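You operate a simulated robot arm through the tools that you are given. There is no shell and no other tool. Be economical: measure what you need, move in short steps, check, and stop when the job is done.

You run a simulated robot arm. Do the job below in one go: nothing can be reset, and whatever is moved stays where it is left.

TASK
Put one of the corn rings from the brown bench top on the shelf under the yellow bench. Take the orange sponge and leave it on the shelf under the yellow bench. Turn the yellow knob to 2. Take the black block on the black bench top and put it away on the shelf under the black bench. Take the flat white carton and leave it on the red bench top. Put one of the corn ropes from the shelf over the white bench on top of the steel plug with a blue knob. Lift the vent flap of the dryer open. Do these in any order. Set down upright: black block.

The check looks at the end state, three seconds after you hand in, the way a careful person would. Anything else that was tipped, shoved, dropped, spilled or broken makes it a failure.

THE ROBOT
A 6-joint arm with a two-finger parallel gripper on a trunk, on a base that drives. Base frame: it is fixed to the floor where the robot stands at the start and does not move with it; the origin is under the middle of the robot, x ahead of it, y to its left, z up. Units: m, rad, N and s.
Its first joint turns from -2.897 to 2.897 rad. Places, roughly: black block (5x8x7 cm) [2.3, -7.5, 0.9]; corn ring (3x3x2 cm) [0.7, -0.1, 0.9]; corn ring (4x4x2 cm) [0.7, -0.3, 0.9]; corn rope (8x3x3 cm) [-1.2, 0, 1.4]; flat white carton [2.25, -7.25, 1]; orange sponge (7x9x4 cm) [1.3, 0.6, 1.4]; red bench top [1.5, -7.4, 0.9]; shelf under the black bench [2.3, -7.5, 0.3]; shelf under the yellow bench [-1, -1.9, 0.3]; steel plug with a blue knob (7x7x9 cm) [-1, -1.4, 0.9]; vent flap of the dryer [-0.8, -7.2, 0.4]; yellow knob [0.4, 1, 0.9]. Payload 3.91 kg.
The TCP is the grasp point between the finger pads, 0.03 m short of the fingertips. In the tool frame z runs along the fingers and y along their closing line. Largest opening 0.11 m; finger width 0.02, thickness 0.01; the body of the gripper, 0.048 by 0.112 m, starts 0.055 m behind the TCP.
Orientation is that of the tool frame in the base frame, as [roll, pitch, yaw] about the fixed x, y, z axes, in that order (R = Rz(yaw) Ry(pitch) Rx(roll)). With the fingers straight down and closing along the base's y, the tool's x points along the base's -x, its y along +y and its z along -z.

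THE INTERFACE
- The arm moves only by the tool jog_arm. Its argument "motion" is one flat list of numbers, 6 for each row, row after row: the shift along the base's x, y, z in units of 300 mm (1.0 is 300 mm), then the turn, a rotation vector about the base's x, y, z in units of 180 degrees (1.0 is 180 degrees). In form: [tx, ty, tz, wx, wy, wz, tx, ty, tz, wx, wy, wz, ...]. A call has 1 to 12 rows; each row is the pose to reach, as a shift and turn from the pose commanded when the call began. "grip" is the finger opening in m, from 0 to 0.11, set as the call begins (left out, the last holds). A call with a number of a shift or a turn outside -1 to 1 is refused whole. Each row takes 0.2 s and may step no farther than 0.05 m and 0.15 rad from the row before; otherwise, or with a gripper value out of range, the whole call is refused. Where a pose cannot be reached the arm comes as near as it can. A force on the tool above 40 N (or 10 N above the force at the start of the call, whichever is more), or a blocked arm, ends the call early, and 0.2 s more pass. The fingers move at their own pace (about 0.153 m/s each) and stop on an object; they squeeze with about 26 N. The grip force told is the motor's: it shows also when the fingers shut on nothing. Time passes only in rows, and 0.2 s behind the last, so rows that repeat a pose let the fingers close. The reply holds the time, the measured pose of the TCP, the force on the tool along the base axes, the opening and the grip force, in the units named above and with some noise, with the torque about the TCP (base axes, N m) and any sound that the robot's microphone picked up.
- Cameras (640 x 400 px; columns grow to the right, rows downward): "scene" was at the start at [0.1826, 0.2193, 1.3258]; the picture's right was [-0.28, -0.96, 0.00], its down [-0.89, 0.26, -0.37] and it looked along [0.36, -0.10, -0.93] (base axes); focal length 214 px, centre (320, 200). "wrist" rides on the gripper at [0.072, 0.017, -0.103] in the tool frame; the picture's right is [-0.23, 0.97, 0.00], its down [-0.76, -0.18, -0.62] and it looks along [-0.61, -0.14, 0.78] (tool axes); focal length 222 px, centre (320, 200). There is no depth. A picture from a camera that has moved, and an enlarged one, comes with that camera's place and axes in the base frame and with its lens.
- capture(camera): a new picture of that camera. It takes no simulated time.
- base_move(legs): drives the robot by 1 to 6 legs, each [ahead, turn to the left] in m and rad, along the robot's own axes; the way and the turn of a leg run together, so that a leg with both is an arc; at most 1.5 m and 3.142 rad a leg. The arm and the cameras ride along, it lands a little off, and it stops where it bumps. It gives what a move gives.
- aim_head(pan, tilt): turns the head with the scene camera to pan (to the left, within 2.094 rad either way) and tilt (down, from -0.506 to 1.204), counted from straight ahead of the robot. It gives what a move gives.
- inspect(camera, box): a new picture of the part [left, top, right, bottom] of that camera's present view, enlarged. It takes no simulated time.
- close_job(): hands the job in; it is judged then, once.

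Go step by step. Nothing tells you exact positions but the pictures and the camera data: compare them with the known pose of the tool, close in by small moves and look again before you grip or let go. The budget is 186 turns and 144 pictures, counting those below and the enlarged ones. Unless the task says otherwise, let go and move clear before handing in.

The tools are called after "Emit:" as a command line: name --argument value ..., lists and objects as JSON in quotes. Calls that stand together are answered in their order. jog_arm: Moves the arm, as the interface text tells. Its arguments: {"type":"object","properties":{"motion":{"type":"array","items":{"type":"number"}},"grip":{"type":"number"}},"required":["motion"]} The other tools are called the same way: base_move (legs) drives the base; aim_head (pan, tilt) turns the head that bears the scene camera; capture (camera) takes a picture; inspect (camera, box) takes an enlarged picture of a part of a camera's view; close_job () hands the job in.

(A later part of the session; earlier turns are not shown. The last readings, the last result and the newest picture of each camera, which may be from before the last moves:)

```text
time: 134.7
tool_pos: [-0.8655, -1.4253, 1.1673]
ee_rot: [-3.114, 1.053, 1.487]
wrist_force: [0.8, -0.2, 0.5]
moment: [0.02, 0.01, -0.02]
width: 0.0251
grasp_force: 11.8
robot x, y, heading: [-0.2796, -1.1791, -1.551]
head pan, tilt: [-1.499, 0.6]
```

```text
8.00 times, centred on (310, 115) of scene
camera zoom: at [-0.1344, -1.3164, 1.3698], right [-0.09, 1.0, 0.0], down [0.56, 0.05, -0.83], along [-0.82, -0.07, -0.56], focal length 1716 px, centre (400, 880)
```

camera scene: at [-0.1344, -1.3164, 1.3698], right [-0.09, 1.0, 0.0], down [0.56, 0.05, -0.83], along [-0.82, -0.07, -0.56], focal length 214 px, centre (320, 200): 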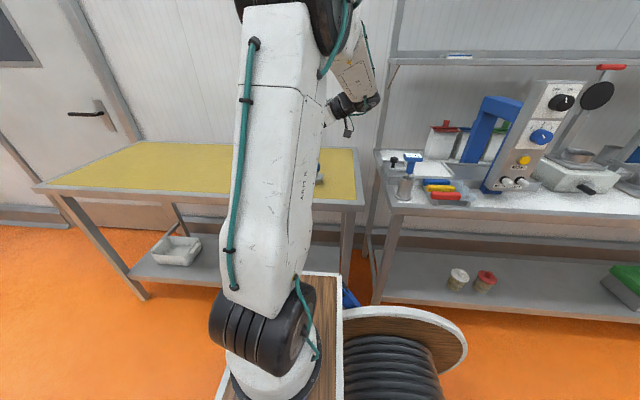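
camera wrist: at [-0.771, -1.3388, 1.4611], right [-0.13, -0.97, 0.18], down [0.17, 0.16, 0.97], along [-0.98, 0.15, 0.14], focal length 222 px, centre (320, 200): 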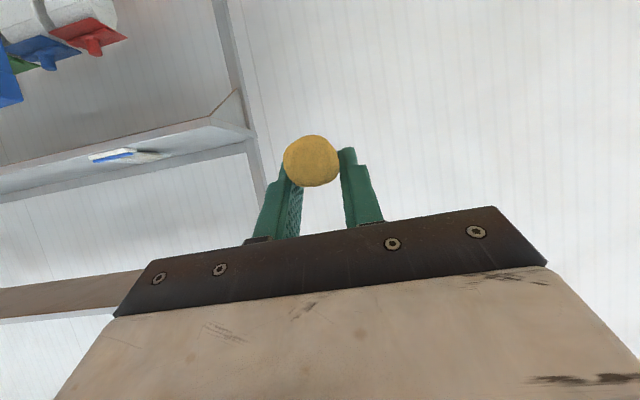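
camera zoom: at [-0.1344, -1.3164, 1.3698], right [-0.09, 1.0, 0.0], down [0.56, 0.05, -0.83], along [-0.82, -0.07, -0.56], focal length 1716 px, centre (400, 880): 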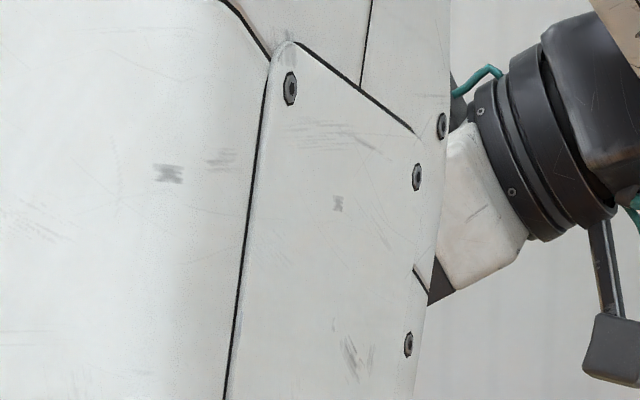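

The upper arm hides it; I shift the tool 14 cm in +y and look again.

Emit:
jog_arm --motion '[0, 0.15, 0, 0, 0, 0, 0, 0.3, 0, 0, 0, 0, 0, 0.45, 0, 0, 0, 0]'

Emit:
inspect --camera "scene" --box '[290, 80, 370, 130]'

```text
time: 135.5
tool_pos: [-0.8674, -1.2893, 1.1682]
ee_rot: [-3.115, 1.051, 1.486]
wrist_force: [-0.2, -0.3, -0.3]
moment: [0.01, 0.02, 0.0]
width: 0.0251
grasp_force: 12.2
robot x, y, heading: [-0.28, -1.1809, -1.556]
head pan, tilt: [-1.499, 0.6]
```

```text
8.00 times, centred on (330, 105) of scene
camera zoom: at [-0.1346, -1.3168, 1.3698], right [-0.09, 1.0, 0.0], down [0.56, 0.05, -0.83], along [-0.82, -0.07, -0.57], focal length 1716 px, centre (240, 960)
```

zoom: 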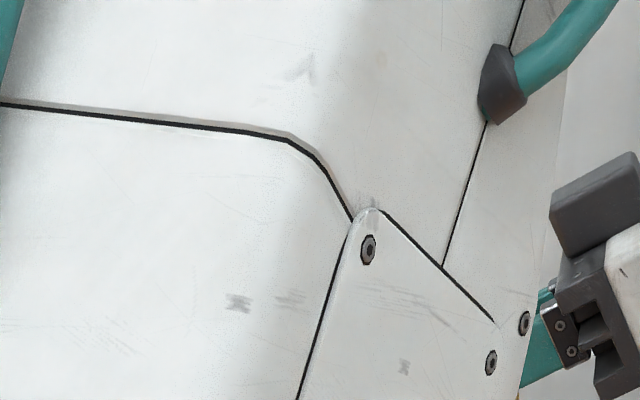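

Arm keeps occluding. Safer: set the rope on the yellow bench and regrasp it at its middle with a vertical tool. I turn back and move over the bench near its front edge.

Emit:
jog_arm --motion '[0, -0.1, 0, 0, 0, -0.047, 0, -0.2, 0, 0, 0, -0.094, 0, -0.3, 0, 0, 0, -0.141, 0, -0.4, 0, 0, 0, -0.188, 0, -0.5, 0, 0, 0, -0.235, 0, -0.6, 0, 0, 0, -0.282, 0, -0.7, 0, 0, 0, -0.329, 0, -0.8, 0, 0, 0, -0.376, 0, -0.9, -0.05, 0, 0, -0.423, 0, -1.0, -0.1, 0, 0, -0.473, 0, -1.0, -0.25, 0, 0, -0.473, 0, -1.0, -0.4, 0, 0, -0.473]'

Emit:
capture --camera "scene"

Emit:
capture --camera "wrist"

```text
refused: row 10 steps farther than a row can; nothing moved
```

```text
74 pictures are left
camera scene: at [-0.1346, -1.3168, 1.3698], right [-0.09, 1.0, 0.0], down [0.56, 0.05, -0.83], along [-0.82, -0.07, -0.57], focal length 214 px, centre (320, 200)
```

scene: 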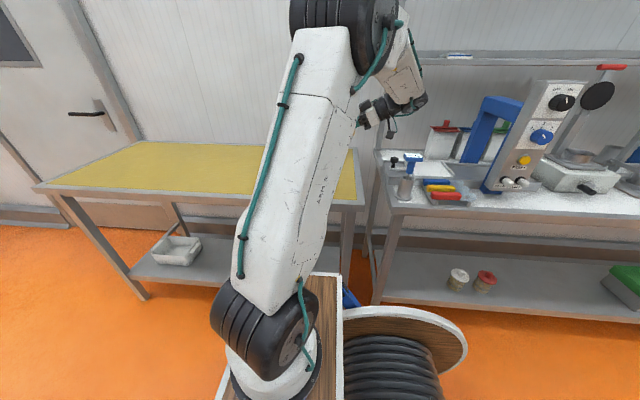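

```text
73 pictures are left
camera wrist: at [-0.8374, -1.1678, 1.1549], right [0.96, -0.22, 0.18], down [-0.15, 0.18, 0.97], along [-0.24, -0.96, 0.14], focal length 222 px, centre (320, 200)
```

wrist: 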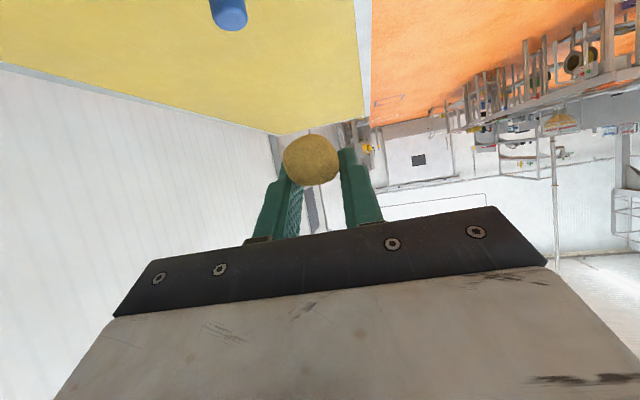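

Row 10's turn was slightly too big; I resend it.

Emit:
jog_arm --motion '[0, -0.1, 0, 0, 0, -0.047, 0, -0.2, 0, 0, 0, -0.094, 0, -0.3, 0, 0, 0, -0.141, 0, -0.4, 0, 0, 0, -0.188, 0, -0.5, 0, 0, 0, -0.235, 0, -0.6, 0, 0, 0, -0.282, 0, -0.7, 0, 0, 0, -0.329, 0, -0.8, 0, 0, 0, -0.376, 0, -0.9, -0.05, 0, 0, -0.423, 0, -1.0, -0.1, 0, 0, -0.47, 0, -1.0, -0.25, 0, 0, -0.473, 0, -1.0, -0.4, 0, 0, -0.473]'

Emit:
capture --camera "scene"

```text
time: 138.1
tool_pos: [-0.8673, -1.5892, 1.0463]
ee_rot: [-3.114, 1.055, 0.0]
wrist_force: [0.7, 0.0, -0.1]
moment: [0.02, -0.04, 0.03]
width: 0.0252
grasp_force: 12.2
out of reach, approached as far as the arm can: row 9
robot x, y, heading: [-0.2827, -1.1811, -1.554]
head pan, tilt: [-1.499, 0.6]
```

```text
72 pictures are left
camera scene: at [-0.1343, -1.3162, 1.3698], right [-0.09, 1.0, 0.0], down [0.56, 0.05, -0.83], along [-0.82, -0.07, -0.56], focal length 214 px, centre (320, 200)
```

scene: 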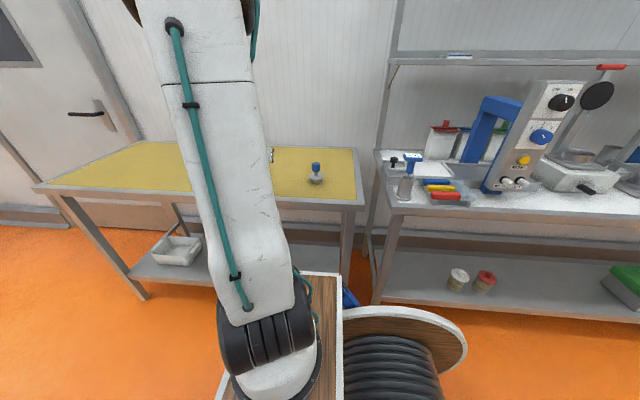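

Now lower onto the bench.

Emit:
jog_arm --motion '[0, 0, -0.12, 0, 0, 0, 0, 0, -0.24, 0, 0, 0, 0, 0, -0.32, 0, 0, 0, 0, 0, -0.35, 0, 0, 0, 0, 0, -0.37, 0, 0, 0, 0, 0, -0.385, 0, 0, 0]'

```text
time: 139.5
tool_pos: [-0.8662, -1.5885, 0.9318]
ee_rot: [-3.114, 1.051, 0.0]
wrist_force: [-1.0, -0.4, 0.6]
moment: [-0.02, 0.04, 0.02]
width: 0.0253
grasp_force: 12.7
robot x, y, heading: [-0.2811, -1.1817, -1.554]
head pan, tilt: [-1.499, 0.6]
```

Emit:
jog_arm --motion '[0, 0, -0.007, 0, 0, 0, 0, 0, -0.014, 0, 0, 0]'

Emit:
jog_arm --motion '[0, 0, 0, 0, 0, 0, 0, 0, 0, 0, 0, 0, 0, 0, 0, 0, 0, 0]' --grip 0.08

Emit:
jog_arm --motion '[0, 0, 0.08, 0, 0, 0, 0.02, 0, 0.22, 0, 0, 0, 0.05, 0, 0.37, 0, -0.04, 0, 0.05, 0, 0.5, 0, -0.08, 0, 0.05, 0, 0.6, 0, -0.12, 0, 0.05, 0, 0.6, 0, -0.16, 0, 0.05, 0, 0.6, 0, -0.2, 0, 0.05, 0, 0.6, 0, -0.24, 0, 0.05, 0, 0.6, 0, -0.28, 0, 0.05, 0, 0.6, 0, -0.32, 0, 0.05, 0, 0.6, 0, -0.334, 0]'

Emit:
capture --camera "wrist"

```text
time: 140.1
tool_pos: [-0.8661, -1.5898, 0.9293]
ee_rot: [-3.115, 1.054, -0.001]
wrist_force: [1.1, 1.1, 10.5]
moment: [0.02, 0.21, -0.02]
width: 0.0253
grasp_force: 11.9
robot x, y, heading: [-0.2834, -1.1812, -1.554]
head pan, tilt: [-1.499, 0.6]
```

```text
time: 140.9
tool_pos: [-0.8668, -1.5882, 0.9264]
ee_rot: [-3.114, 1.05, -0.001]
wrist_force: [0.6, 0.3, 0.0]
moment: [0.0, 0.01, 0.07]
width: 0.0801
grasp_force: 0.0
robot x, y, heading: [-0.2798, -1.1847, -1.555]
head pan, tilt: [-1.499, 0.6]
```

```text
time: 143.3
tool_pos: [-0.844, -1.585, 1.0823]
ee_rot: [-2.916, 0.118, 0.014]
wrist_force: [0.4, 0.1, 0.8]
moment: [0.01, -0.02, -0.04]
width: 0.0799
grasp_force: 0.1
out of reach, approached as far as the arm can: row 7, 8, 9, 10, 11
robot x, y, heading: [-0.2846, -1.1827, -1.553]
head pan, tilt: [-1.499, 0.6]
```

```text
71 pictures are left
camera wrist: at [-0.7605, -1.624, 1.1703], right [-0.24, -0.95, -0.19], down [-0.68, 0.02, 0.73], along [-0.69, 0.3, -0.65], focal length 222 px, centre (320, 200)
```

wrist: 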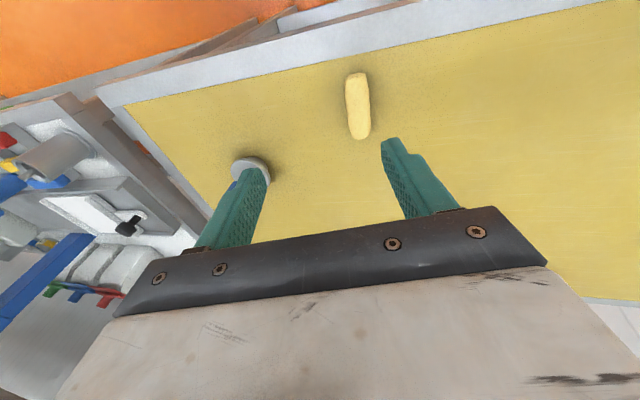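

The rope lies with ends at x≈-0.842 and -0.917, centre (-0.879,-1.590). I straighten the tool vertical above it.

Emit:
jog_arm --motion '[-0.06, -0.01, 0, -0.036, -0.019, 0, -0.117, -0.017, 0, -0.072, -0.0376, 0, -0.117, -0.017, -0.1, -0.072, -0.0376, 0]' --grip 0.07

Emit:
capture --camera "wrist"

```text
time: 144.1
tool_pos: [-0.855, -1.5851, 1.0606]
ee_rot: [-2.923, 0.12, 0.015]
wrist_force: [-0.8, 0.6, 0.0]
moment: [-0.01, -0.02, 0.01]
width: 0.0701
grasp_force: 0.0
out of reach, approached as far as the arm can: row 1, 2, 3
robot x, y, heading: [-0.2767, -1.1795, -1.556]
head pan, tilt: [-1.499, 0.6]
```

```text
70 pictures are left
camera wrist: at [-0.771, -1.6236, 1.149], right [-0.24, -0.95, -0.18], down [-0.68, 0.03, 0.73], along [-0.69, 0.3, -0.65], focal length 222 px, centre (320, 200)
```

wrist: 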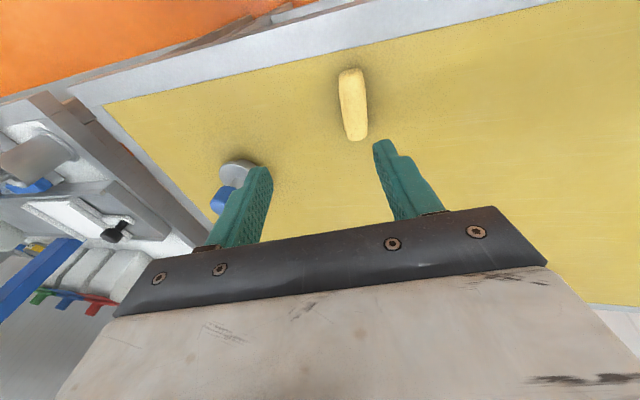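

The wrist can't straighten at this azimuth. I drive 0.2 m ahead so the shoulder is level with the rope, then bring the tool back over it.

Emit:
base_move --legs '[[0.2, 0]]'

Emit:
jog_arm --motion '[0, 0.1, 0.05, -0.02, -0.01, 0, 0, 0.2, 0.1, -0.036, -0.019, 0, 0, 0.3, 0.1, -0.055, -0.028, 0, 0, 0.4, 0.1, -0.072, -0.0376, 0, 0, 0.5, 0.1, -0.072, -0.0376, 0, 0, 0.6, 0.1, -0.072, -0.0376, 0, -0.04, 0.65, 0.1, -0.072, -0.0376, 0]'

```text
time: 145.7
tool_pos: [-0.8506, -1.7863, 1.0621]
ee_rot: [-2.92, 0.119, 0.015]
wrist_force: [-0.1, -0.8, 0.4]
moment: [-0.03, 0.01, -0.02]
width: 0.07
grasp_force: 0.0
robot x, y, heading: [-0.2786, -1.3846, -1.554]
head pan, tilt: [-1.499, 0.6]
```

```text
time: 147.3
tool_pos: [-0.8545, -1.5765, 1.0627]
ee_rot: [-2.898, 0.04, 0.022]
wrist_force: [0.4, -0.5, 0.1]
moment: [0.03, -0.01, 0.0]
width: 0.07
grasp_force: 0.0
out of reach, approached as far as the arm can: row 1, 2, 3, 4, 5, 6, 7
robot x, y, heading: [-0.2785, -1.3842, -1.559]
head pan, tilt: [-1.499, 0.6]
```

Roll is still stuck; I try straightening higher up.

Emit:
jog_arm --motion '[0.03, 0, 0.15, 0, 0, 0, 0.06, 0, 0.3, 0, 0, 0, 0.1, 0, 0.45, 0, 0, 0, 0.1, 0, 0.6, 0, 0, 0, 0.1, 0, 0.6, -0.02, 0, 0, 0.1, 0, 0.6, -0.04, -0.01, 0, 0.1, 0, 0.6, -0.06, -0.012, 0, 0.1, 0, 0.6, -0.077, -0.012, 0]'

```text
time: 149.1
tool_pos: [-0.819, -1.6074, 1.2289]
ee_rot: [-2.868, 0.058, 0.006]
wrist_force: [0.2, 0.6, 0.3]
moment: [-0.03, -0.01, 0.0]
width: 0.0699
grasp_force: 0.0
out of reach, approached as far as the arm can: row 1, 2, 3, 4, 5, 6, 7, 8
robot x, y, heading: [-0.2759, -1.3825, -1.556]
head pan, tilt: [-1.499, 0.6]
```

Emit:
aim_head --pan -1.5 --tilt 0.2

Emit:
capture --camera "scene"

```text
time: 150.0
tool_pos: [-0.8196, -1.6078, 1.2286]
ee_rot: [-2.868, 0.058, 0.007]
wrist_force: [0.5, 0.5, 0.0]
moment: [-0.01, 0.02, -0.02]
width: 0.0702
grasp_force: 0.0
robot x, y, heading: [-0.2788, -1.3829, -1.556]
head pan, tilt: [-1.499, 0.201]
```

```text
69 pictures are left
camera scene: at [-0.1362, -1.5187, 1.4065], right [-0.09, 1.0, 0.0], down [0.2, 0.02, -0.98], along [-0.98, -0.09, -0.2], focal length 214 px, centre (320, 200)
```

scene: 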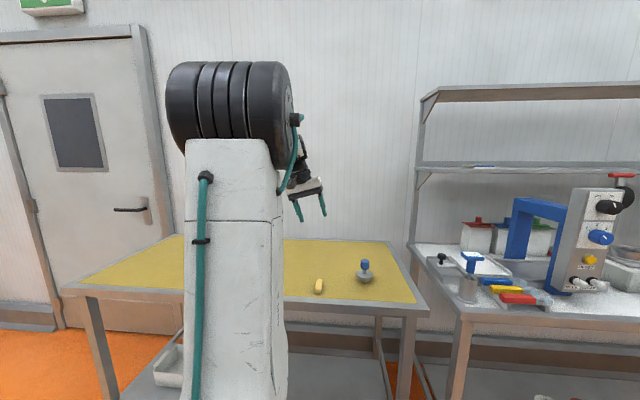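

It looks like a wrist singularity when the forearm points straight down. With a 30° outward tilt it should be fine; I go over the rope so tilted.

Emit:
jog_arm --motion '[0, 0.01, 0, -0.02, 0.037, 0.005, 0, 0.02, 0, -0.043, 0.074, 0.011, 0, 0.04, 0, -0.065, 0.11, 0.017, 0, 0.057, 0, -0.087, 0.147, 0.0226, -0.03, 0.057, -0.14, -0.087, 0.147, 0.0226, -0.06, 0.057, -0.28, -0.087, 0.147, 0.0226, -0.1, 0.057, -0.43, -0.087, 0.147, 0.0226, -0.1, 0.057, -0.58, -0.087, 0.147, 0.0226]'

Emit:
capture --camera "wrist"

```text
time: 151.8
tool_pos: [-0.8455, -1.5765, 1.0687]
ee_rot: [-2.95, 0.54, 0.109]
wrist_force: [0.5, 0.1, -1.7]
moment: [-0.01, 0.0, 0.0]
width: 0.0702
grasp_force: 0.1
out of reach, approached as far as the arm can: row 1, 2, 3, 4, 5, 6, 7, 8
robot x, y, heading: [-0.2751, -1.3847, -1.552]
head pan, tilt: [-1.499, 0.201]
```

```text
68 pictures are left
camera wrist: at [-0.7295, -1.6017, 1.1154], right [-0.18, -0.98, -0.04], down [-0.33, 0.02, 0.95], along [-0.93, 0.19, -0.32], focal length 222 px, centre (320, 200)
```

wrist: 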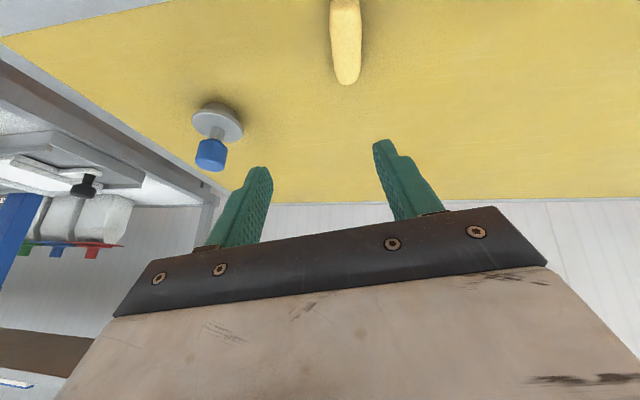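

Good progress; I correct the remaining lean while moving over the rope's centre.

Emit:
jog_arm --motion '[-0.03, -0.01, 0, -0.026, 0, -0.002, -0.06, -0.03, -0.05, -0.052, 0, -0.003, -0.078, -0.045, -0.15, -0.052, 0, -0.003, -0.078, -0.045, -0.25, -0.052, 0, -0.003, -0.078, -0.045, -0.3, -0.052, 0, -0.003]'

Emit:
capture --camera "wrist"

```text
time: 153.0
tool_pos: [-0.8586, -1.5654, 0.9583]
ee_rot: [-3.01, 0.571, 0.09]
wrist_force: [-0.8, -1.5, 21.3]
moment: [-0.8, 0.22, -0.08]
width: 0.0692
grasp_force: 0.0
out of reach, approached as far as the arm can: row 1, 2, 3, 4, 5
robot x, y, heading: [-0.2785, -1.382, -1.55]
head pan, tilt: [-1.499, 0.201]
```

```text
67 pictures are left
camera wrist: at [-0.7426, -1.5857, 1.0036], right [-0.17, -0.98, 0.02], down [-0.3, 0.07, 0.95], along [-0.94, 0.16, -0.31], focal length 222 px, centre (320, 200)
```

wrist: 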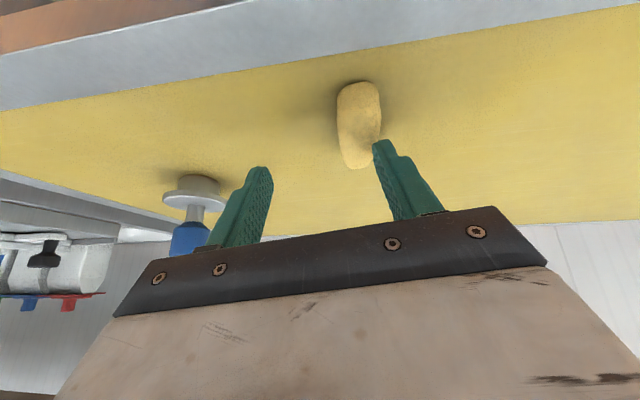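

The right finger pressed on the rope; the wrist was flipped near singularity. At 60° tilt everything was clean and, from the measured rope ends, the earlier grip was in fact centred. I lift and return to 60° tilt.

Emit:
jog_arm --motion '[0, 0, 0.1, 0, 0, 0, 0, 0, 0.25, 0, 0, 0, 0, 0, 0.35, -0.009, 0.038, 0, 0, 0, 0.35, -0.018, 0.076, 0.001, 0, 0, 0.35, -0.027, 0.114, 0.002, 0, 0, 0.35, -0.036, 0.1525, 0.002, 0, -0.04, 0.35, -0.036, 0.1525, 0.002, 0, -0.083, 0.35, -0.036, 0.1525, 0.002]'

Emit:
capture --camera "wrist"

```text
time: 154.8
tool_pos: [-0.8674, -1.6139, 1.085]
ee_rot: [2.937, 1.021, -0.143]
wrist_force: [0.0, -0.1, 0.3]
moment: [0.03, 0.02, 0.01]
width: 0.0699
grasp_force: 0.1
out of reach, approached as far as the arm can: row 1, 2, 3, 4, 5
robot x, y, heading: [-0.2785, -1.3842, -1.557]
head pan, tilt: [-1.499, 0.201]
```

```text
66 pictures are left
camera wrist: at [-0.7418, -1.6294, 1.0772], right [-0.09, -0.95, 0.3], down [0.13, 0.28, 0.95], along [-0.99, 0.12, 0.1], focal length 222 px, centre (320, 200)
```

wrist: 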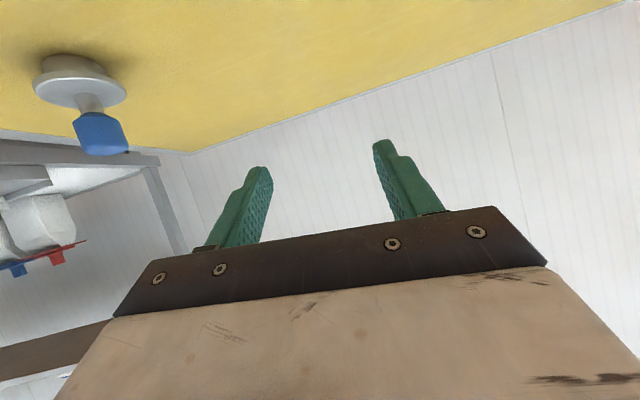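

Now reachable. I fix the small orientation errors and come down towards the rope.

Emit:
jog_arm --motion '[0.008, 0.04, 0, 0.017, 0.005, -0.005, 0.017, 0.08, -0.05, 0.0335, 0.0095, -0.01, 0.017, 0.08, -0.18, 0.0335, 0.0095, -0.01, 0.017, 0.08, -0.3, 0.0335, 0.0095, -0.01, 0.017, 0.08, -0.36, 0.0335, 0.0095, -0.01]'

Emit:
capture --camera "wrist"

```text
time: 156.0
tool_pos: [-0.8562, -1.5647, 0.9732]
ee_rot: [3.131, 1.055, 0.004]
wrist_force: [0.6, -0.7, 0.5]
moment: [-0.01, -0.02, -0.02]
width: 0.0699
grasp_force: 0.1
out of reach, approached as far as the arm can: row 3, 4, 5
robot x, y, heading: [-0.2793, -1.3854, -1.553]
head pan, tilt: [-1.499, 0.201]
```

```text
65 pictures are left
camera wrist: at [-0.732, -1.5802, 0.9613], right [-0.1, -0.97, 0.2], down [0.17, 0.18, 0.97], along [-0.98, 0.13, 0.14], focal length 222 px, centre (320, 200)
```

wrist: 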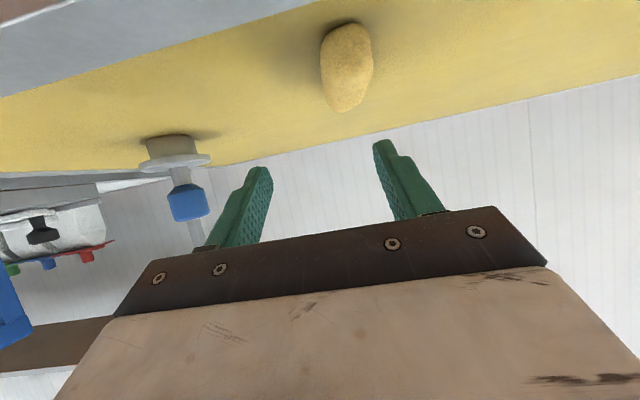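

Orientation is clean but the arm can't reach y=-1.59 at this shoulder offset; driving ahead 6 cm should put the rope in the reachable zone.

Emit:
base_move --legs '[[0.065, 0]]'

Emit:
jog_arm --motion '[0, 0.06, 0, 0, 0, 0, 0, 0.1, -0.02, 0, 0, 0]'

Emit:
capture --camera "wrist"

```text
time: 156.9
tool_pos: [-0.8557, -1.6291, 0.9744]
ee_rot: [3.131, 1.057, 0.003]
wrist_force: [0.1, 0.4, -0.3]
moment: [-0.01, -0.02, -0.02]
width: 0.0701
grasp_force: 0.0
robot x, y, heading: [-0.2792, -1.4459, -1.551]
head pan, tilt: [-1.499, 0.201]
```

```text
time: 157.6
tool_pos: [-0.8554, -1.5989, 0.9672]
ee_rot: [3.131, 1.054, 0.003]
wrist_force: [0.0, -0.6, -0.4]
moment: [0.03, 0.0, -0.04]
width: 0.0703
grasp_force: 0.0
robot x, y, heading: [-0.2797, -1.4485, -1.551]
head pan, tilt: [-1.499, 0.201]
```

```text
64 pictures are left
camera wrist: at [-0.731, -1.6153, 0.9551], right [-0.1, -0.97, 0.2], down [0.17, 0.18, 0.97], along [-0.98, 0.13, 0.14], focal length 222 px, centre (320, 200)
```

wrist: 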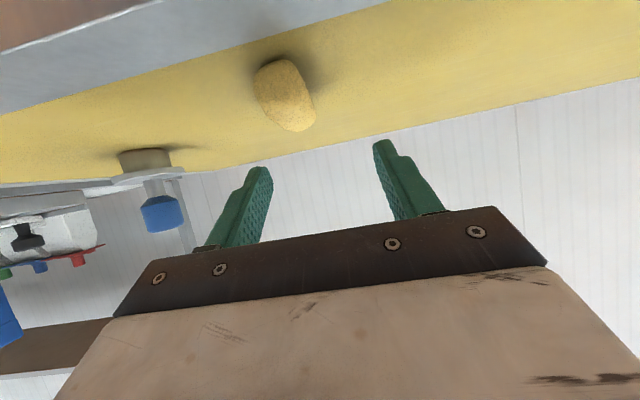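

Now reachable. Down around the rope: target TCP (-0.865,-1.588,0.930).

Emit:
jog_arm --motion '[-0.032, 0.037, 0, 0, 0, 0, -0.032, 0.037, -0.06, 0, 0, 0, -0.032, 0.037, -0.1, 0, 0, 0, -0.032, 0.037, -0.123, 0, 0, 0]'

Emit:
inspect --camera "wrist" --box '[200, 40, 440, 190]'

```text
time: 158.6
tool_pos: [-0.8677, -1.5883, 0.9315]
ee_rot: [3.132, 1.057, 0.005]
wrist_force: [0.8, 0.6, 0.1]
moment: [0.0, 0.01, 0.0]
width: 0.0699
grasp_force: 0.1
robot x, y, heading: [-0.2749, -1.4518, -1.551]
head pan, tilt: [-1.499, 0.201]
```

```text
2.67 times, centred on (320, 115) of wrist
camera zoom: at [-0.7413, -1.6042, 0.9183], right [-0.1, -0.97, 0.2], down [0.17, 0.18, 0.97], along [-0.98, 0.13, 0.14], focal length 592 px, centre (320, 427)
```

zoom: 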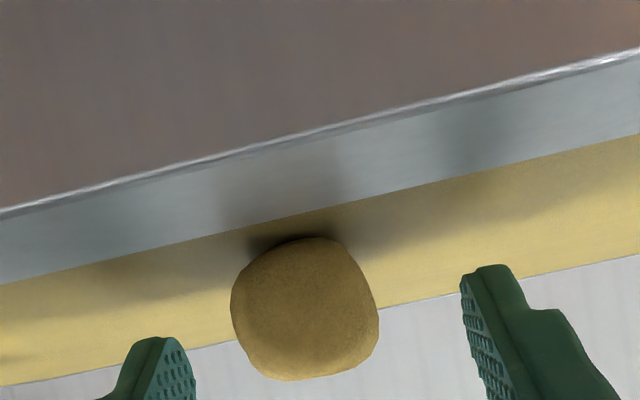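

Centred. Close and lift, keeping well above the plug.

Emit:
jog_arm --motion '[0, 0, 0, 0, 0, 0, 0, 0, 0, 0, 0, 0, 0, 0, 0, 0, 0, 0]' --grip 0.022

Emit:
jog_arm --motion '[0, 0, 0.12, 0, 0, 0, 0, 0, 0.25, 0, 0, 0, 0, 0, 0.4, 0, 0, 0, 0, 0.1, 0.5, 0, 0, 0, -0.05, 0.22, 0.55, 0, 0, 0, -0.1, 0.34, 0.55, 0, 0, 0, -0.17, 0.46, 0.55, 0, 0, 0, -0.23, 0.55, 0.55, 0, 0, 0, -0.265, 0.61, 0.55, 0, 0, 0]'

Emit:
aim_head --pan -1.75 --tilt 0.45

Emit:
capture --camera "scene"

```text
time: 159.3
tool_pos: [-0.8661, -1.5877, 0.9307]
ee_rot: [3.132, 1.056, 0.004]
wrist_force: [-0.5, 0.1, 0.4]
moment: [0.0, 0.01, 0.0]
width: 0.0253
grasp_force: 11.9
robot x, y, heading: [-0.277, -1.4473, -1.559]
head pan, tilt: [-1.499, 0.201]
```

```text
time: 161.3
tool_pos: [-0.9453, -1.4052, 1.0956]
ee_rot: [3.132, 1.056, 0.005]
wrist_force: [0.8, 0.0, 0.4]
moment: [-0.01, 0.0, 0.0]
width: 0.0251
grasp_force: 11.8
robot x, y, heading: [-0.2773, -1.447, -1.55]
head pan, tilt: [-1.499, 0.201]
```

```text
time: 162.1
tool_pos: [-0.9464, -1.4038, 1.0951]
ee_rot: [3.13, 1.055, 0.003]
wrist_force: [0.1, 0.4, 0.4]
moment: [-0.02, 0.01, 0.01]
width: 0.0251
grasp_force: 12.3
robot x, y, heading: [-0.2818, -1.4515, -1.555]
head pan, tilt: [-1.751, 0.45]
```

```text
62 pictures are left
camera scene: at [-0.133, -1.5603, 1.3834], right [0.16, 0.99, 0.0], down [0.43, -0.07, -0.9], along [-0.89, 0.15, -0.43], focal length 214 px, centre (320, 200)
```

scene: 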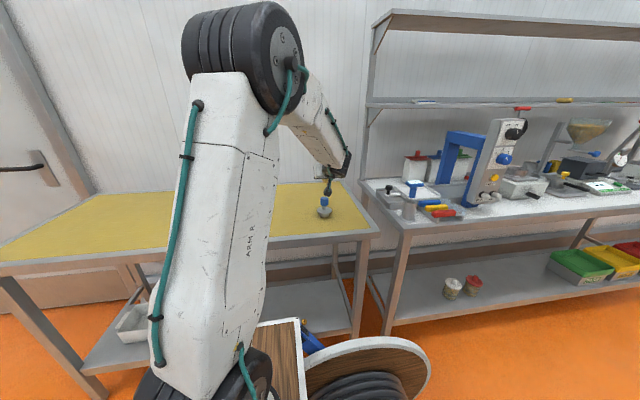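

Emit:
inspect --camera "scene" --box '[285, 170, 365, 220]'

Emit:
inspect --camera "wrist" --box '[200, 0, 440, 150]'

```text
8.00 times, centred on (325, 195) of scene
camera zoom: at [-0.133, -1.5603, 1.3834], right [0.16, 0.99, 0.0], down [0.43, -0.07, -0.9], along [-0.89, 0.15, -0.43], focal length 1716 px, centre (280, 240)
```

zoom: 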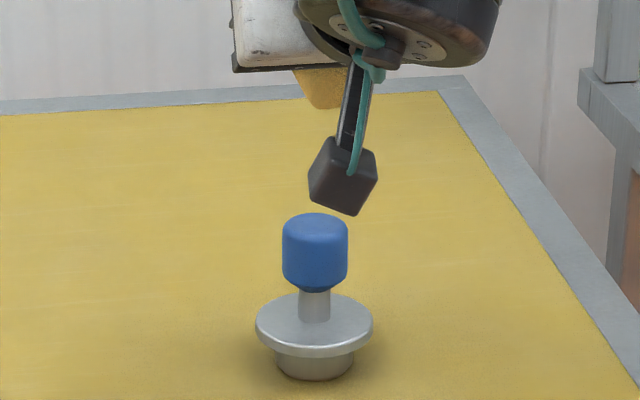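

```text
2.67 times, centred on (320, 75) of wrist
camera zoom: at [-0.8206, -1.4214, 1.0831], right [-0.1, -0.97, 0.2], down [0.17, 0.18, 0.97], along [-0.98, 0.13, 0.14], focal length 592 px, centre (320, 533)
```

zoom: 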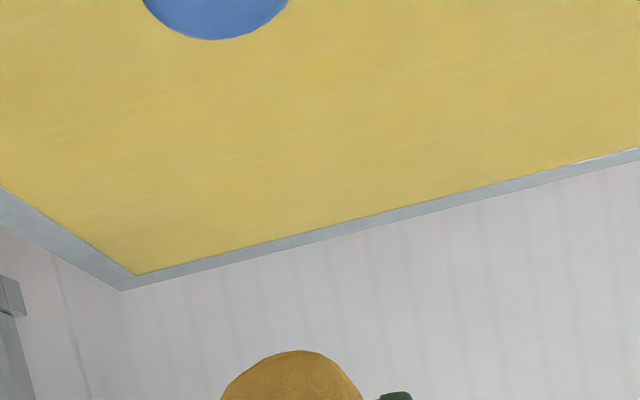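

Estimates of the knob's x differ by ~1.5 cm between cameras. I back off 10 cm and a bit lower for a second wrist view to triangulate.

Emit:
jog_arm --motion '[0.15, 0, 0, 0, 0, 0, 0.3, 0, 0, 0, 0, 0, 0.4, 0, -0.08, 0, 0, 0]'

Emit:
inspect --camera "wrist" --box '[200, 30, 440, 180]'

```text
time: 162.9
tool_pos: [-0.8259, -1.4056, 1.0736]
ee_rot: [3.131, 1.057, 0.005]
wrist_force: [-0.2, 0.9, -0.9]
moment: [0.01, 0.0, -0.04]
width: 0.0251
grasp_force: 12.1
robot x, y, heading: [-0.2752, -1.4469, -1.553]
head pan, tilt: [-1.751, 0.45]
```

```text
2.67 times, centred on (320, 105) of wrist
camera zoom: at [-0.7006, -1.4212, 1.0596], right [-0.1, -0.97, 0.2], down [0.17, 0.18, 0.97], along [-0.98, 0.13, 0.14], focal length 592 px, centre (320, 453)
```

zoom: 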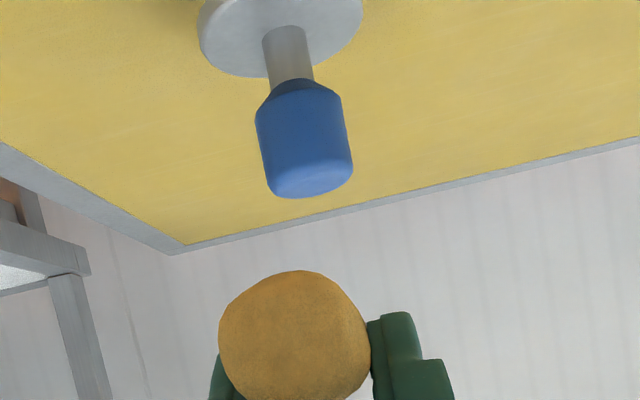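

Triangulated: knob top centre ≈(-0.951,-1.402), z=0.988. I move over it and lower to just above.

Emit:
jog_arm --motion '[-0.12, 0.012, 0, 0, 0, 0, -0.24, 0.012, 0, 0, 0, 0, -0.365, 0.012, 0, 0, 0, 0, -0.365, 0.012, -0.08, 0, 0, 0, -0.365, 0.012, -0.15, 0, 0, 0]'

Emit:
inspect --camera "wrist" --box '[200, 60, 440, 210]'

Emit:
inspect --camera "scene" --box '[285, 160, 365, 210]'

```text
time: 164.1
tool_pos: [-0.9366, -1.4005, 1.0266]
ee_rot: [3.132, 1.056, 0.004]
wrist_force: [-0.1, -0.4, -0.6]
moment: [0.02, -0.02, 0.02]
width: 0.0251
grasp_force: 11.7
robot x, y, heading: [-0.2788, -1.4471, -1.554]
head pan, tilt: [-1.751, 0.45]
```

```text
2.67 times, centred on (320, 135) of wrist
camera zoom: at [-0.8111, -1.4172, 1.0141], right [-0.1, -0.97, 0.2], down [0.17, 0.18, 0.97], along [-0.98, 0.13, 0.14], focal length 592 px, centre (320, 373)
```

zoom: 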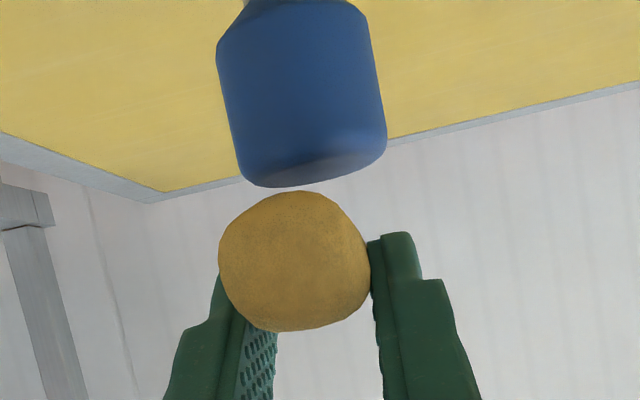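

```text
8.00 times, centred on (325, 185) of scene
camera zoom: at [-0.1328, -1.5603, 1.3834], right [0.16, 0.99, 0.0], down [0.43, -0.07, -0.9], along [-0.89, 0.15, -0.44], focal length 1716 px, centre (280, 320)
```

zoom: 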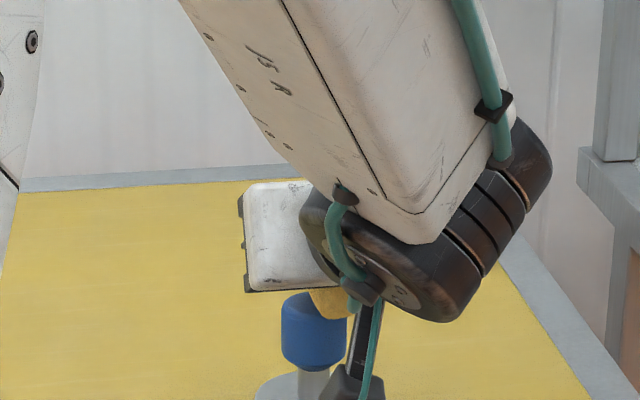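

Rope and knob are aligned laterally and in depth. I lower the last ~8 mm gently.

Emit:
jog_arm --motion '[0, 0, -0.01, 0, 0, 0, 0, 0, -0.018, 0, 0, 0, 0, 0, -0.024, 0, 0, 0]'

```text
time: 164.9
tool_pos: [-0.935, -1.4007, 1.0187]
ee_rot: [3.128, 1.056, 0.002]
wrist_force: [0.4, -0.7, 0.0]
moment: [0.01, 0.01, 0.02]
width: 0.025
grasp_force: 12.2
robot x, y, heading: [-0.2771, -1.448, -1.557]
head pan, tilt: [-1.751, 0.45]
```

Emit:
jog_arm --motion '[0, 0, -0.005, 0, 0, 0, 0, 0, -0.01, 0, 0, 0]'

Emit:
inspect --camera "wrist" --box '[200, 60, 440, 210]'

```text
time: 165.5
tool_pos: [-0.9355, -1.4005, 1.0175]
ee_rot: [3.132, 1.06, 0.006]
wrist_force: [0.3, 1.0, 11.7]
moment: [0.03, 0.23, -0.02]
width: 0.0249
grasp_force: 11.9
robot x, y, heading: [-0.2747, -1.4518, -1.551]
head pan, tilt: [-1.751, 0.45]
```

```text
2.67 times, centred on (320, 135) of wrist
camera zoom: at [-0.8102, -1.4174, 1.0053], right [-0.1, -0.97, 0.2], down [0.17, 0.18, 0.97], along [-0.98, 0.13, 0.15], focal length 592 px, centre (320, 373)
```

zoom: 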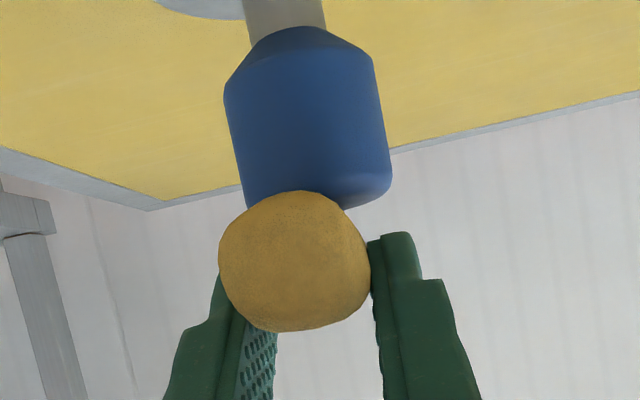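

Contact made, alignment within ~3 mm. Release and withdraw backwards along the finger direction.

Emit:
jog_arm --motion '[0, 0, 0.003, 0, 0, 0, 0, 0, 0.003, 0, 0, 0, 0, 0, 0.003, 0, 0, 0]' --grip 0.05

Emit:
jog_arm --motion '[0.02, 0, 0.012, 0, 0, 0, 0.06, 0, 0.035, 0, 0, 0, 0.12, 0, 0.08, 0, 0, 0, 0.2, 0, 0.2, 0, 0, 0, 0.3, 0, 0.33, 0, 0, 0, 0.3, 0, 0.48, 0, 0, 0]'

Emit:
inspect --camera "scene" --box '[265, 140, 385, 215]'

```text
time: 166.3
tool_pos: [-0.9352, -1.4016, 1.0168]
ee_rot: [3.131, 1.057, 0.003]
wrist_force: [0.4, 0.2, -0.1]
moment: [-0.04, -0.04, -0.01]
width: 0.05
grasp_force: 0.0
robot x, y, heading: [-0.2777, -1.4473, -1.551]
head pan, tilt: [-1.751, 0.45]
```

```text
time: 167.7
tool_pos: [-0.8453, -1.3995, 1.1604]
ee_rot: [3.131, 1.056, 0.003]
wrist_force: [0.0, 0.7, 0.0]
moment: [0.0, 0.03, 0.0]
width: 0.0501
grasp_force: 0.1
robot x, y, heading: [-0.275, -1.4497, -1.552]
head pan, tilt: [-1.751, 0.45]
```

```text
5.33 times, centred on (325, 178) of scene
camera zoom: at [-0.1332, -1.5601, 1.3834], right [0.16, 0.99, 0.0], down [0.43, -0.07, -0.9], along [-0.89, 0.15, -0.44], focal length 1144 px, centre (293, 320)
```

zoom: 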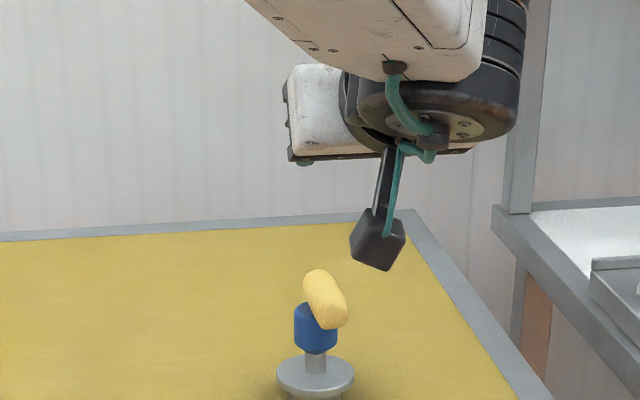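

The rope rests on the plug. Next the yellow knob at (0.42,1.01): I lift and tuck the arm, back up the aisle, turn round to face +y (arm then points over the green bench) and drive up beside it.

Emit:
jog_arm --motion '[0.05, 0, 0.15, 0, 0, 0, 0.1, 0, 0.3, 0, 0, 0, 0.15, 0, 0.45, 0, 0, 0, 0.2, 0, 0.6, 0, 0, 0, 0.2, 0, 0.75, 0, 0, 0, 0.2, 0, 0.85, 0, 0, 0]'

Emit:
base_move --legs '[[0, -0.1], [-1.2, 0], [0, 1.67], [0, 1.57], [0.6, 0]]'

Emit:
aim_head --pan -0.9 --tilt 0.6

Emit:
capture --camera "scene"

```text
time: 169.1
tool_pos: [-0.7847, -1.4012, 1.4171]
ee_rot: [3.13, 1.054, 0.004]
wrist_force: [-0.9, 0.7, 0.6]
moment: [0.01, 0.02, 0.03]
width: 0.0502
grasp_force: 0.1
robot x, y, heading: [-0.2767, -1.4497, -1.552]
head pan, tilt: [-1.751, 0.45]
```

```text
time: 186.6
tool_pos: [0.3158, 0.3092, 1.416]
ee_rot: [3.131, 1.056, -3.137]
wrist_force: [1.2, 0.9, 0.0]
moment: [0.0, 0.0, -0.03]
width: 0.05
grasp_force: 0.0
robot x, y, heading: [-0.1915, 0.3592, 1.586]
head pan, tilt: [-1.751, 0.45]
```

```text
time: 187.8
tool_pos: [0.3162, 0.3083, 1.4163]
ee_rot: [3.131, 1.054, -3.138]
wrist_force: [0.3, 0.5, 0.0]
moment: [0.0, 0.0, -0.03]
width: 0.05
grasp_force: 0.0
robot x, y, heading: [-0.1895, 0.3572, 1.586]
head pan, tilt: [-0.901, 0.6]
```

```text
54 pictures are left
camera scene: at [-0.3616, 0.5409, 1.3698], right [0.63, -0.77, 0.0], down [-0.44, -0.36, -0.83], along [0.64, 0.52, -0.56], focal length 214 px, centre (320, 200)
```

scene: 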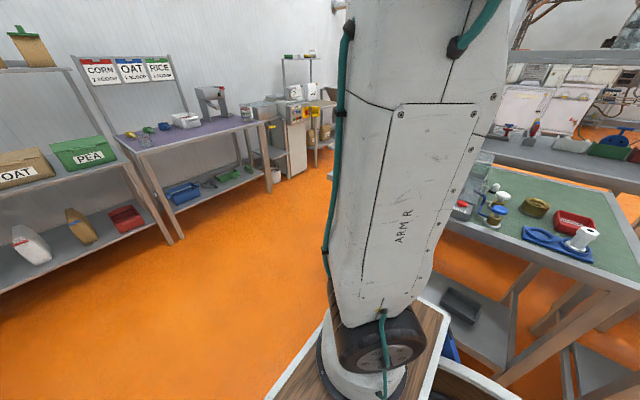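

In place. The bench is clear at z 1.4; I move the tool over the knob, bringing it vertical on the way.

Emit:
jog_arm --motion '[0.05, 0.125, 0, 0, 0.042, 0, 0.1, 0.25, 0, 0, 0.084, 0, 0.15, 0.375, 0, 0, 0.126, 0, 0.2, 0.5, 0, 0, 0.168, 0, 0.25, 0.625, 0, 0, 0.21, 0, 0.3, 0.75, 0, 0, 0.252, 0, 0.33, 0.875, 0, 0, 0.294, 0, 0.347, 1.0, 0, 0, 0.3355, 0]'

Emit:
jog_arm --motion '[0, 0.15, 0, 0, 0, 0.034, 0, 0.3, 0, 0, 0, 0.068, 0, 0.45, 0, 0, 0, 0.1, 0, 0.6, -0.1, 0, 0, 0.133, 0, 0.75, -0.2, 0, 0, 0.166, 0, 0.9, -0.3, 0, 0, 0.2, 0, 1.0, -0.4, 0, 0, 0.2, 0, 1.0, -0.55, 0, 0, 0.2]'

Emit:
capture --camera "wrist"

```text
time: 189.6
tool_pos: [0.4185, 0.6113, 1.4134]
ee_rot: [3.131, 0.005, 3.141]
wrist_force: [-0.5, -0.6, 1.0]
moment: [0.06, -0.05, -0.03]
width: 0.0501
grasp_force: 0.0
robot x, y, heading: [-0.1914, 0.3566, 1.586]
head pan, tilt: [-0.901, 0.6]
```

```text
refused: row 4 steps farther than a row can; nothing moved
```

```text
53 pictures are left
camera wrist: at [0.3452, 0.624, 1.5171], right [0.23, 0.97, 0.01], down [0.76, -0.19, 0.62], along [0.61, -0.13, -0.78], focal length 222 px, centre (320, 200)
```

wrist: 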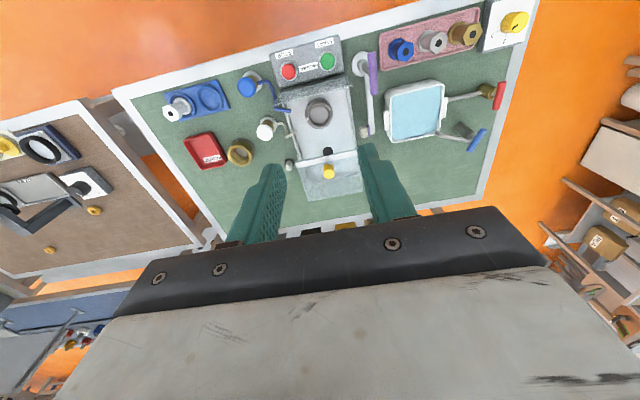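

Emit:
jog_arm --motion '[0, 0.15, 0, 0, 0, 0.034, 0, 0.3, 0, 0, 0, 0.068, 0, 0.44, -0.05, 0, 0, 0.1, 0, 0.58, -0.1, 0, 0, 0.133, 0, 0.72, -0.15, 0, 0, 0.166, 0, 0.86, -0.2, 0, 0, 0.2, 0, 0.98, -0.28, 0, 0, 0.2, 0, 1.0, -0.42, 0, 0, 0.2]'

Emit:
capture --camera "wrist"

```text
time: 191.4
tool_pos: [0.419, 0.9098, 1.2894]
ee_rot: [3.128, 0.004, -2.511]
wrist_force: [-0.2, 0.0, -0.2]
moment: [0.01, -0.01, 0.01]
width: 0.05
grasp_force: 0.2
out of reach, approached as far as the arm can: row 1, 2
robot x, y, heading: [-0.191, 0.358, 1.585]
head pan, tilt: [-0.901, 0.6]
```

```text
52 pictures are left
camera wrist: at [0.3509, 0.8785, 1.3931], right [-0.39, 0.92, 0.01], down [0.72, 0.3, 0.62], along [0.57, 0.25, -0.78], focal length 222 px, centre (320, 200)
```

wrist: 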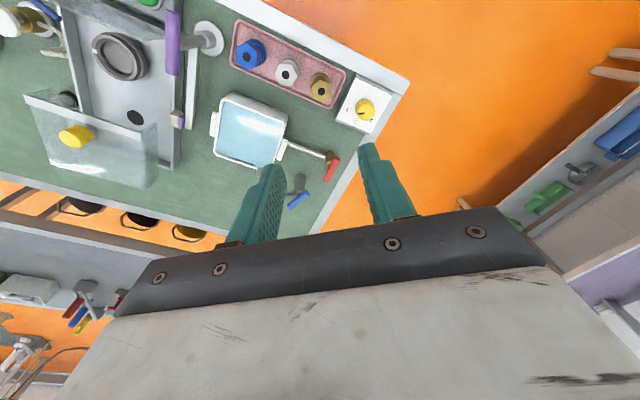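

Knob again at (0.434,1.011). Zoom in on the dial.

Emit:
inspect --camera "wrist" --box '[325, 85, 405, 135]'

```text
8.00 times, centred on (365, 110) of wrist
camera zoom: at [0.3509, 0.8785, 1.3931], right [-0.39, 0.92, 0.01], down [0.72, 0.3, 0.62], along [0.57, 0.25, -0.78], focal length 1777 px, centre (-40, 920)
```

zoom: 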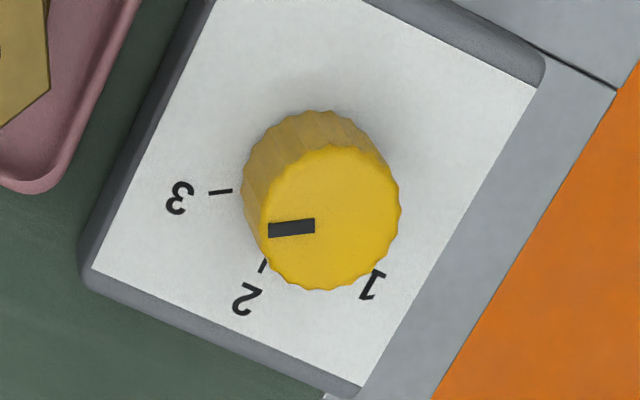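

The pointer is at 3 now (tick directions -60°, 0°, +60° from +x for 3, 2, 1), so it needs +60° (anticlockwise from above). Knob centre ≈(0.440,1.019), top ≈0.945. I pre-turn the tool and come down above it.

Emit:
jog_arm --motion '[0.02, 0.08, -0.1, 0, 0, -0.04, 0.04, 0.16, -0.2, 0, 0, -0.08, 0.06, 0.24, -0.3, 0, 0, -0.12, 0.07, 0.32, -0.4, 0, 0, -0.16, 0.07, 0.363, -0.54, 0, 0, -0.16, 0.07, 0.363, -0.69, 0, 0, -0.16, 0.07, 0.363, -0.84, 0, 0, -0.16]' --grip 0.06

Emit:
capture --camera "wrist"

```text
time: 193.0
tool_pos: [0.4407, 1.0174, 1.0384]
ee_rot: [3.128, 0.004, -3.014]
wrist_force: [-0.7, 0.9, 0.2]
moment: [0.01, 0.0, -0.02]
width: 0.0602
grasp_force: 0.0
robot x, y, heading: [-0.1862, 0.3559, 1.592]
head pan, tilt: [-0.901, 0.6]
```

```text
50 pictures are left
camera wrist: at [0.3672, 1.0233, 1.1404], right [0.1, 0.99, 0.01], down [0.78, -0.09, 0.62], along [0.62, -0.05, -0.78], focal length 222 px, centre (320, 200)
```

wrist: 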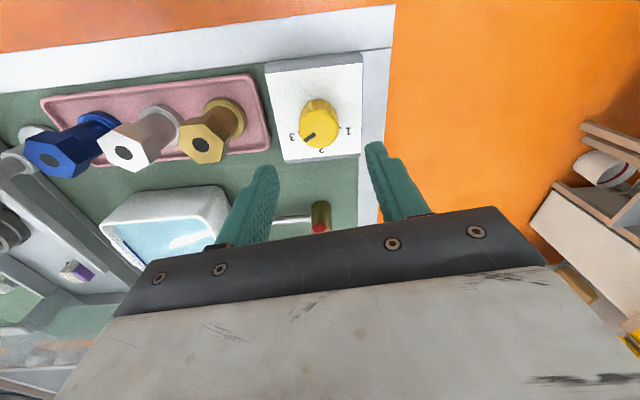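

Centred to 2 mm. The brass bolt (top ≈0.99) stays below the gripper body. I descend to z≈0.953 and grip.

Emit:
jog_arm --motion '[0, 0.003, -0.1, 0, 0, 0, 0, 0.003, -0.2, 0, 0, 0, 0, 0.003, -0.25, 0, 0, 0, 0, 0.003, -0.283, 0, 0, 0]'

Emit:
jog_arm --motion '[0, 0, 0, 0, 0, 0, 0, 0, 0, 0, 0, 0, 0, 0, 0, 0, 0, 0]' --grip 0.025

```text
time: 194.0
tool_pos: [0.4418, 1.0203, 0.9568]
ee_rot: [3.126, 0.005, -3.014]
wrist_force: [-4.3, -1.9, 22.0]
moment: [-0.87, 0.18, -0.19]
width: 0.0604
grasp_force: 0.2
robot x, y, heading: [-0.1932, 0.3553, 1.587]
head pan, tilt: [-0.901, 0.6]
```

```text
time: 194.5
tool_pos: [0.4427, 1.0181, 0.9566]
ee_rot: [3.127, 0.006, -3.016]
wrist_force: [-0.4, 11.6, 8.0]
moment: [-0.22, 0.2, -0.03]
width: 0.0343
grasp_force: 9.4
robot x, y, heading: [-0.1869, 0.3576, 1.584]
head pan, tilt: [-0.901, 0.6]
stopped in row 2: the force on the tool passed its limit at 46 N (the readings are from after the stop); the commanded pose is now the measured one
```

Gripped (34 mm). I ease 1.5 mm up and turn +62°.

Emit:
jog_arm --motion '[0, 0, 0.005, 0, 0, 0, 0, 0, 0.005, 0, 0, 0.043, 0, 0, 0.005, 0, 0, 0.086, 0, 0, 0.005, 0, 0, 0.129, 0, 0, 0.005, 0, 0, 0.172, 0, 0, 0.005, 0, 0, 0.215, 0, 0, 0.005, 0, 0, 0.258, 0, 0, 0.005, 0, 0, 0.301, 0, 0, 0.005, 0, 0, 0.344, 0, 0, 0.005, 0, 0, 0.344]'

Emit:
capture --camera "wrist"

```text
time: 195.4
tool_pos: [0.4421, 1.0194, 0.9573]
ee_rot: [3.127, 0.007, -2.731]
wrist_force: [1.8, 8.2, -1.7]
moment: [-1.0, 0.08, -0.04]
width: 0.0339
grasp_force: 44.8
robot x, y, heading: [-0.1923, 0.3588, 1.591]
head pan, tilt: [-0.901, 0.6]
stopped in row 4: the force on the tool passed its limit at 42 N (the readings are from after the stop); the commanded pose is now the measured one
```

```text
49 pictures are left
camera wrist: at [0.3685, 1.0041, 1.0595], right [-0.18, 0.98, 0.02], down [0.77, 0.13, 0.63], along [0.61, 0.13, -0.78], focal length 222 px, centre (320, 200)
```

wrist: 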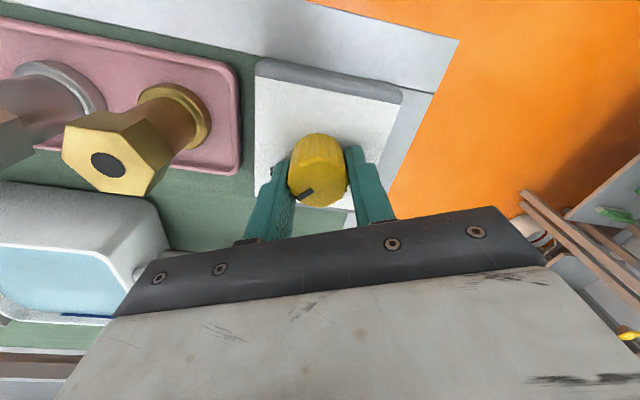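

The knob turned ~16° before a side force stopped me. I shift a little with the force and continue.

Emit:
jog_arm --motion '[0, 0.007, 0.003, 0, 0, 0, 0, 0.007, 0.003, 0, 0, 0.03, 0, 0.007, 0.003, 0, 0, 0.06, 0, 0.007, 0.003, 0, 0, 0.09, 0, 0.007, 0.003, 0, 0, 0.12, 0, 0.007, 0.003, 0, 0, 0.15, 0, 0.007, 0.003, 0, 0, 0.18, 0, 0.007, 0.003, 0, 0, 0.21, 0, 0.007, 0.003, 0, 0, 0.24, 0, 0.007, 0.003, 0, 0, 0.254, 0, 0.007, 0.003, 0, 0, 0.254]'

```text
time: 197.4
tool_pos: [0.4392, 1.0224, 0.9572]
ee_rot: [3.124, 0.002, -1.987]
wrist_force: [-3.5, 1.3, 0.1]
moment: [-0.96, -1.07, 0.0]
width: 0.0342
grasp_force: 45.1
robot x, y, heading: [-0.1919, 0.3579, 1.59]
head pan, tilt: [-0.901, 0.6]
stopped in row 10: the force on the tool passed its limit at 41 N (the readings are from after the stop); the commanded pose is now the measured one
```

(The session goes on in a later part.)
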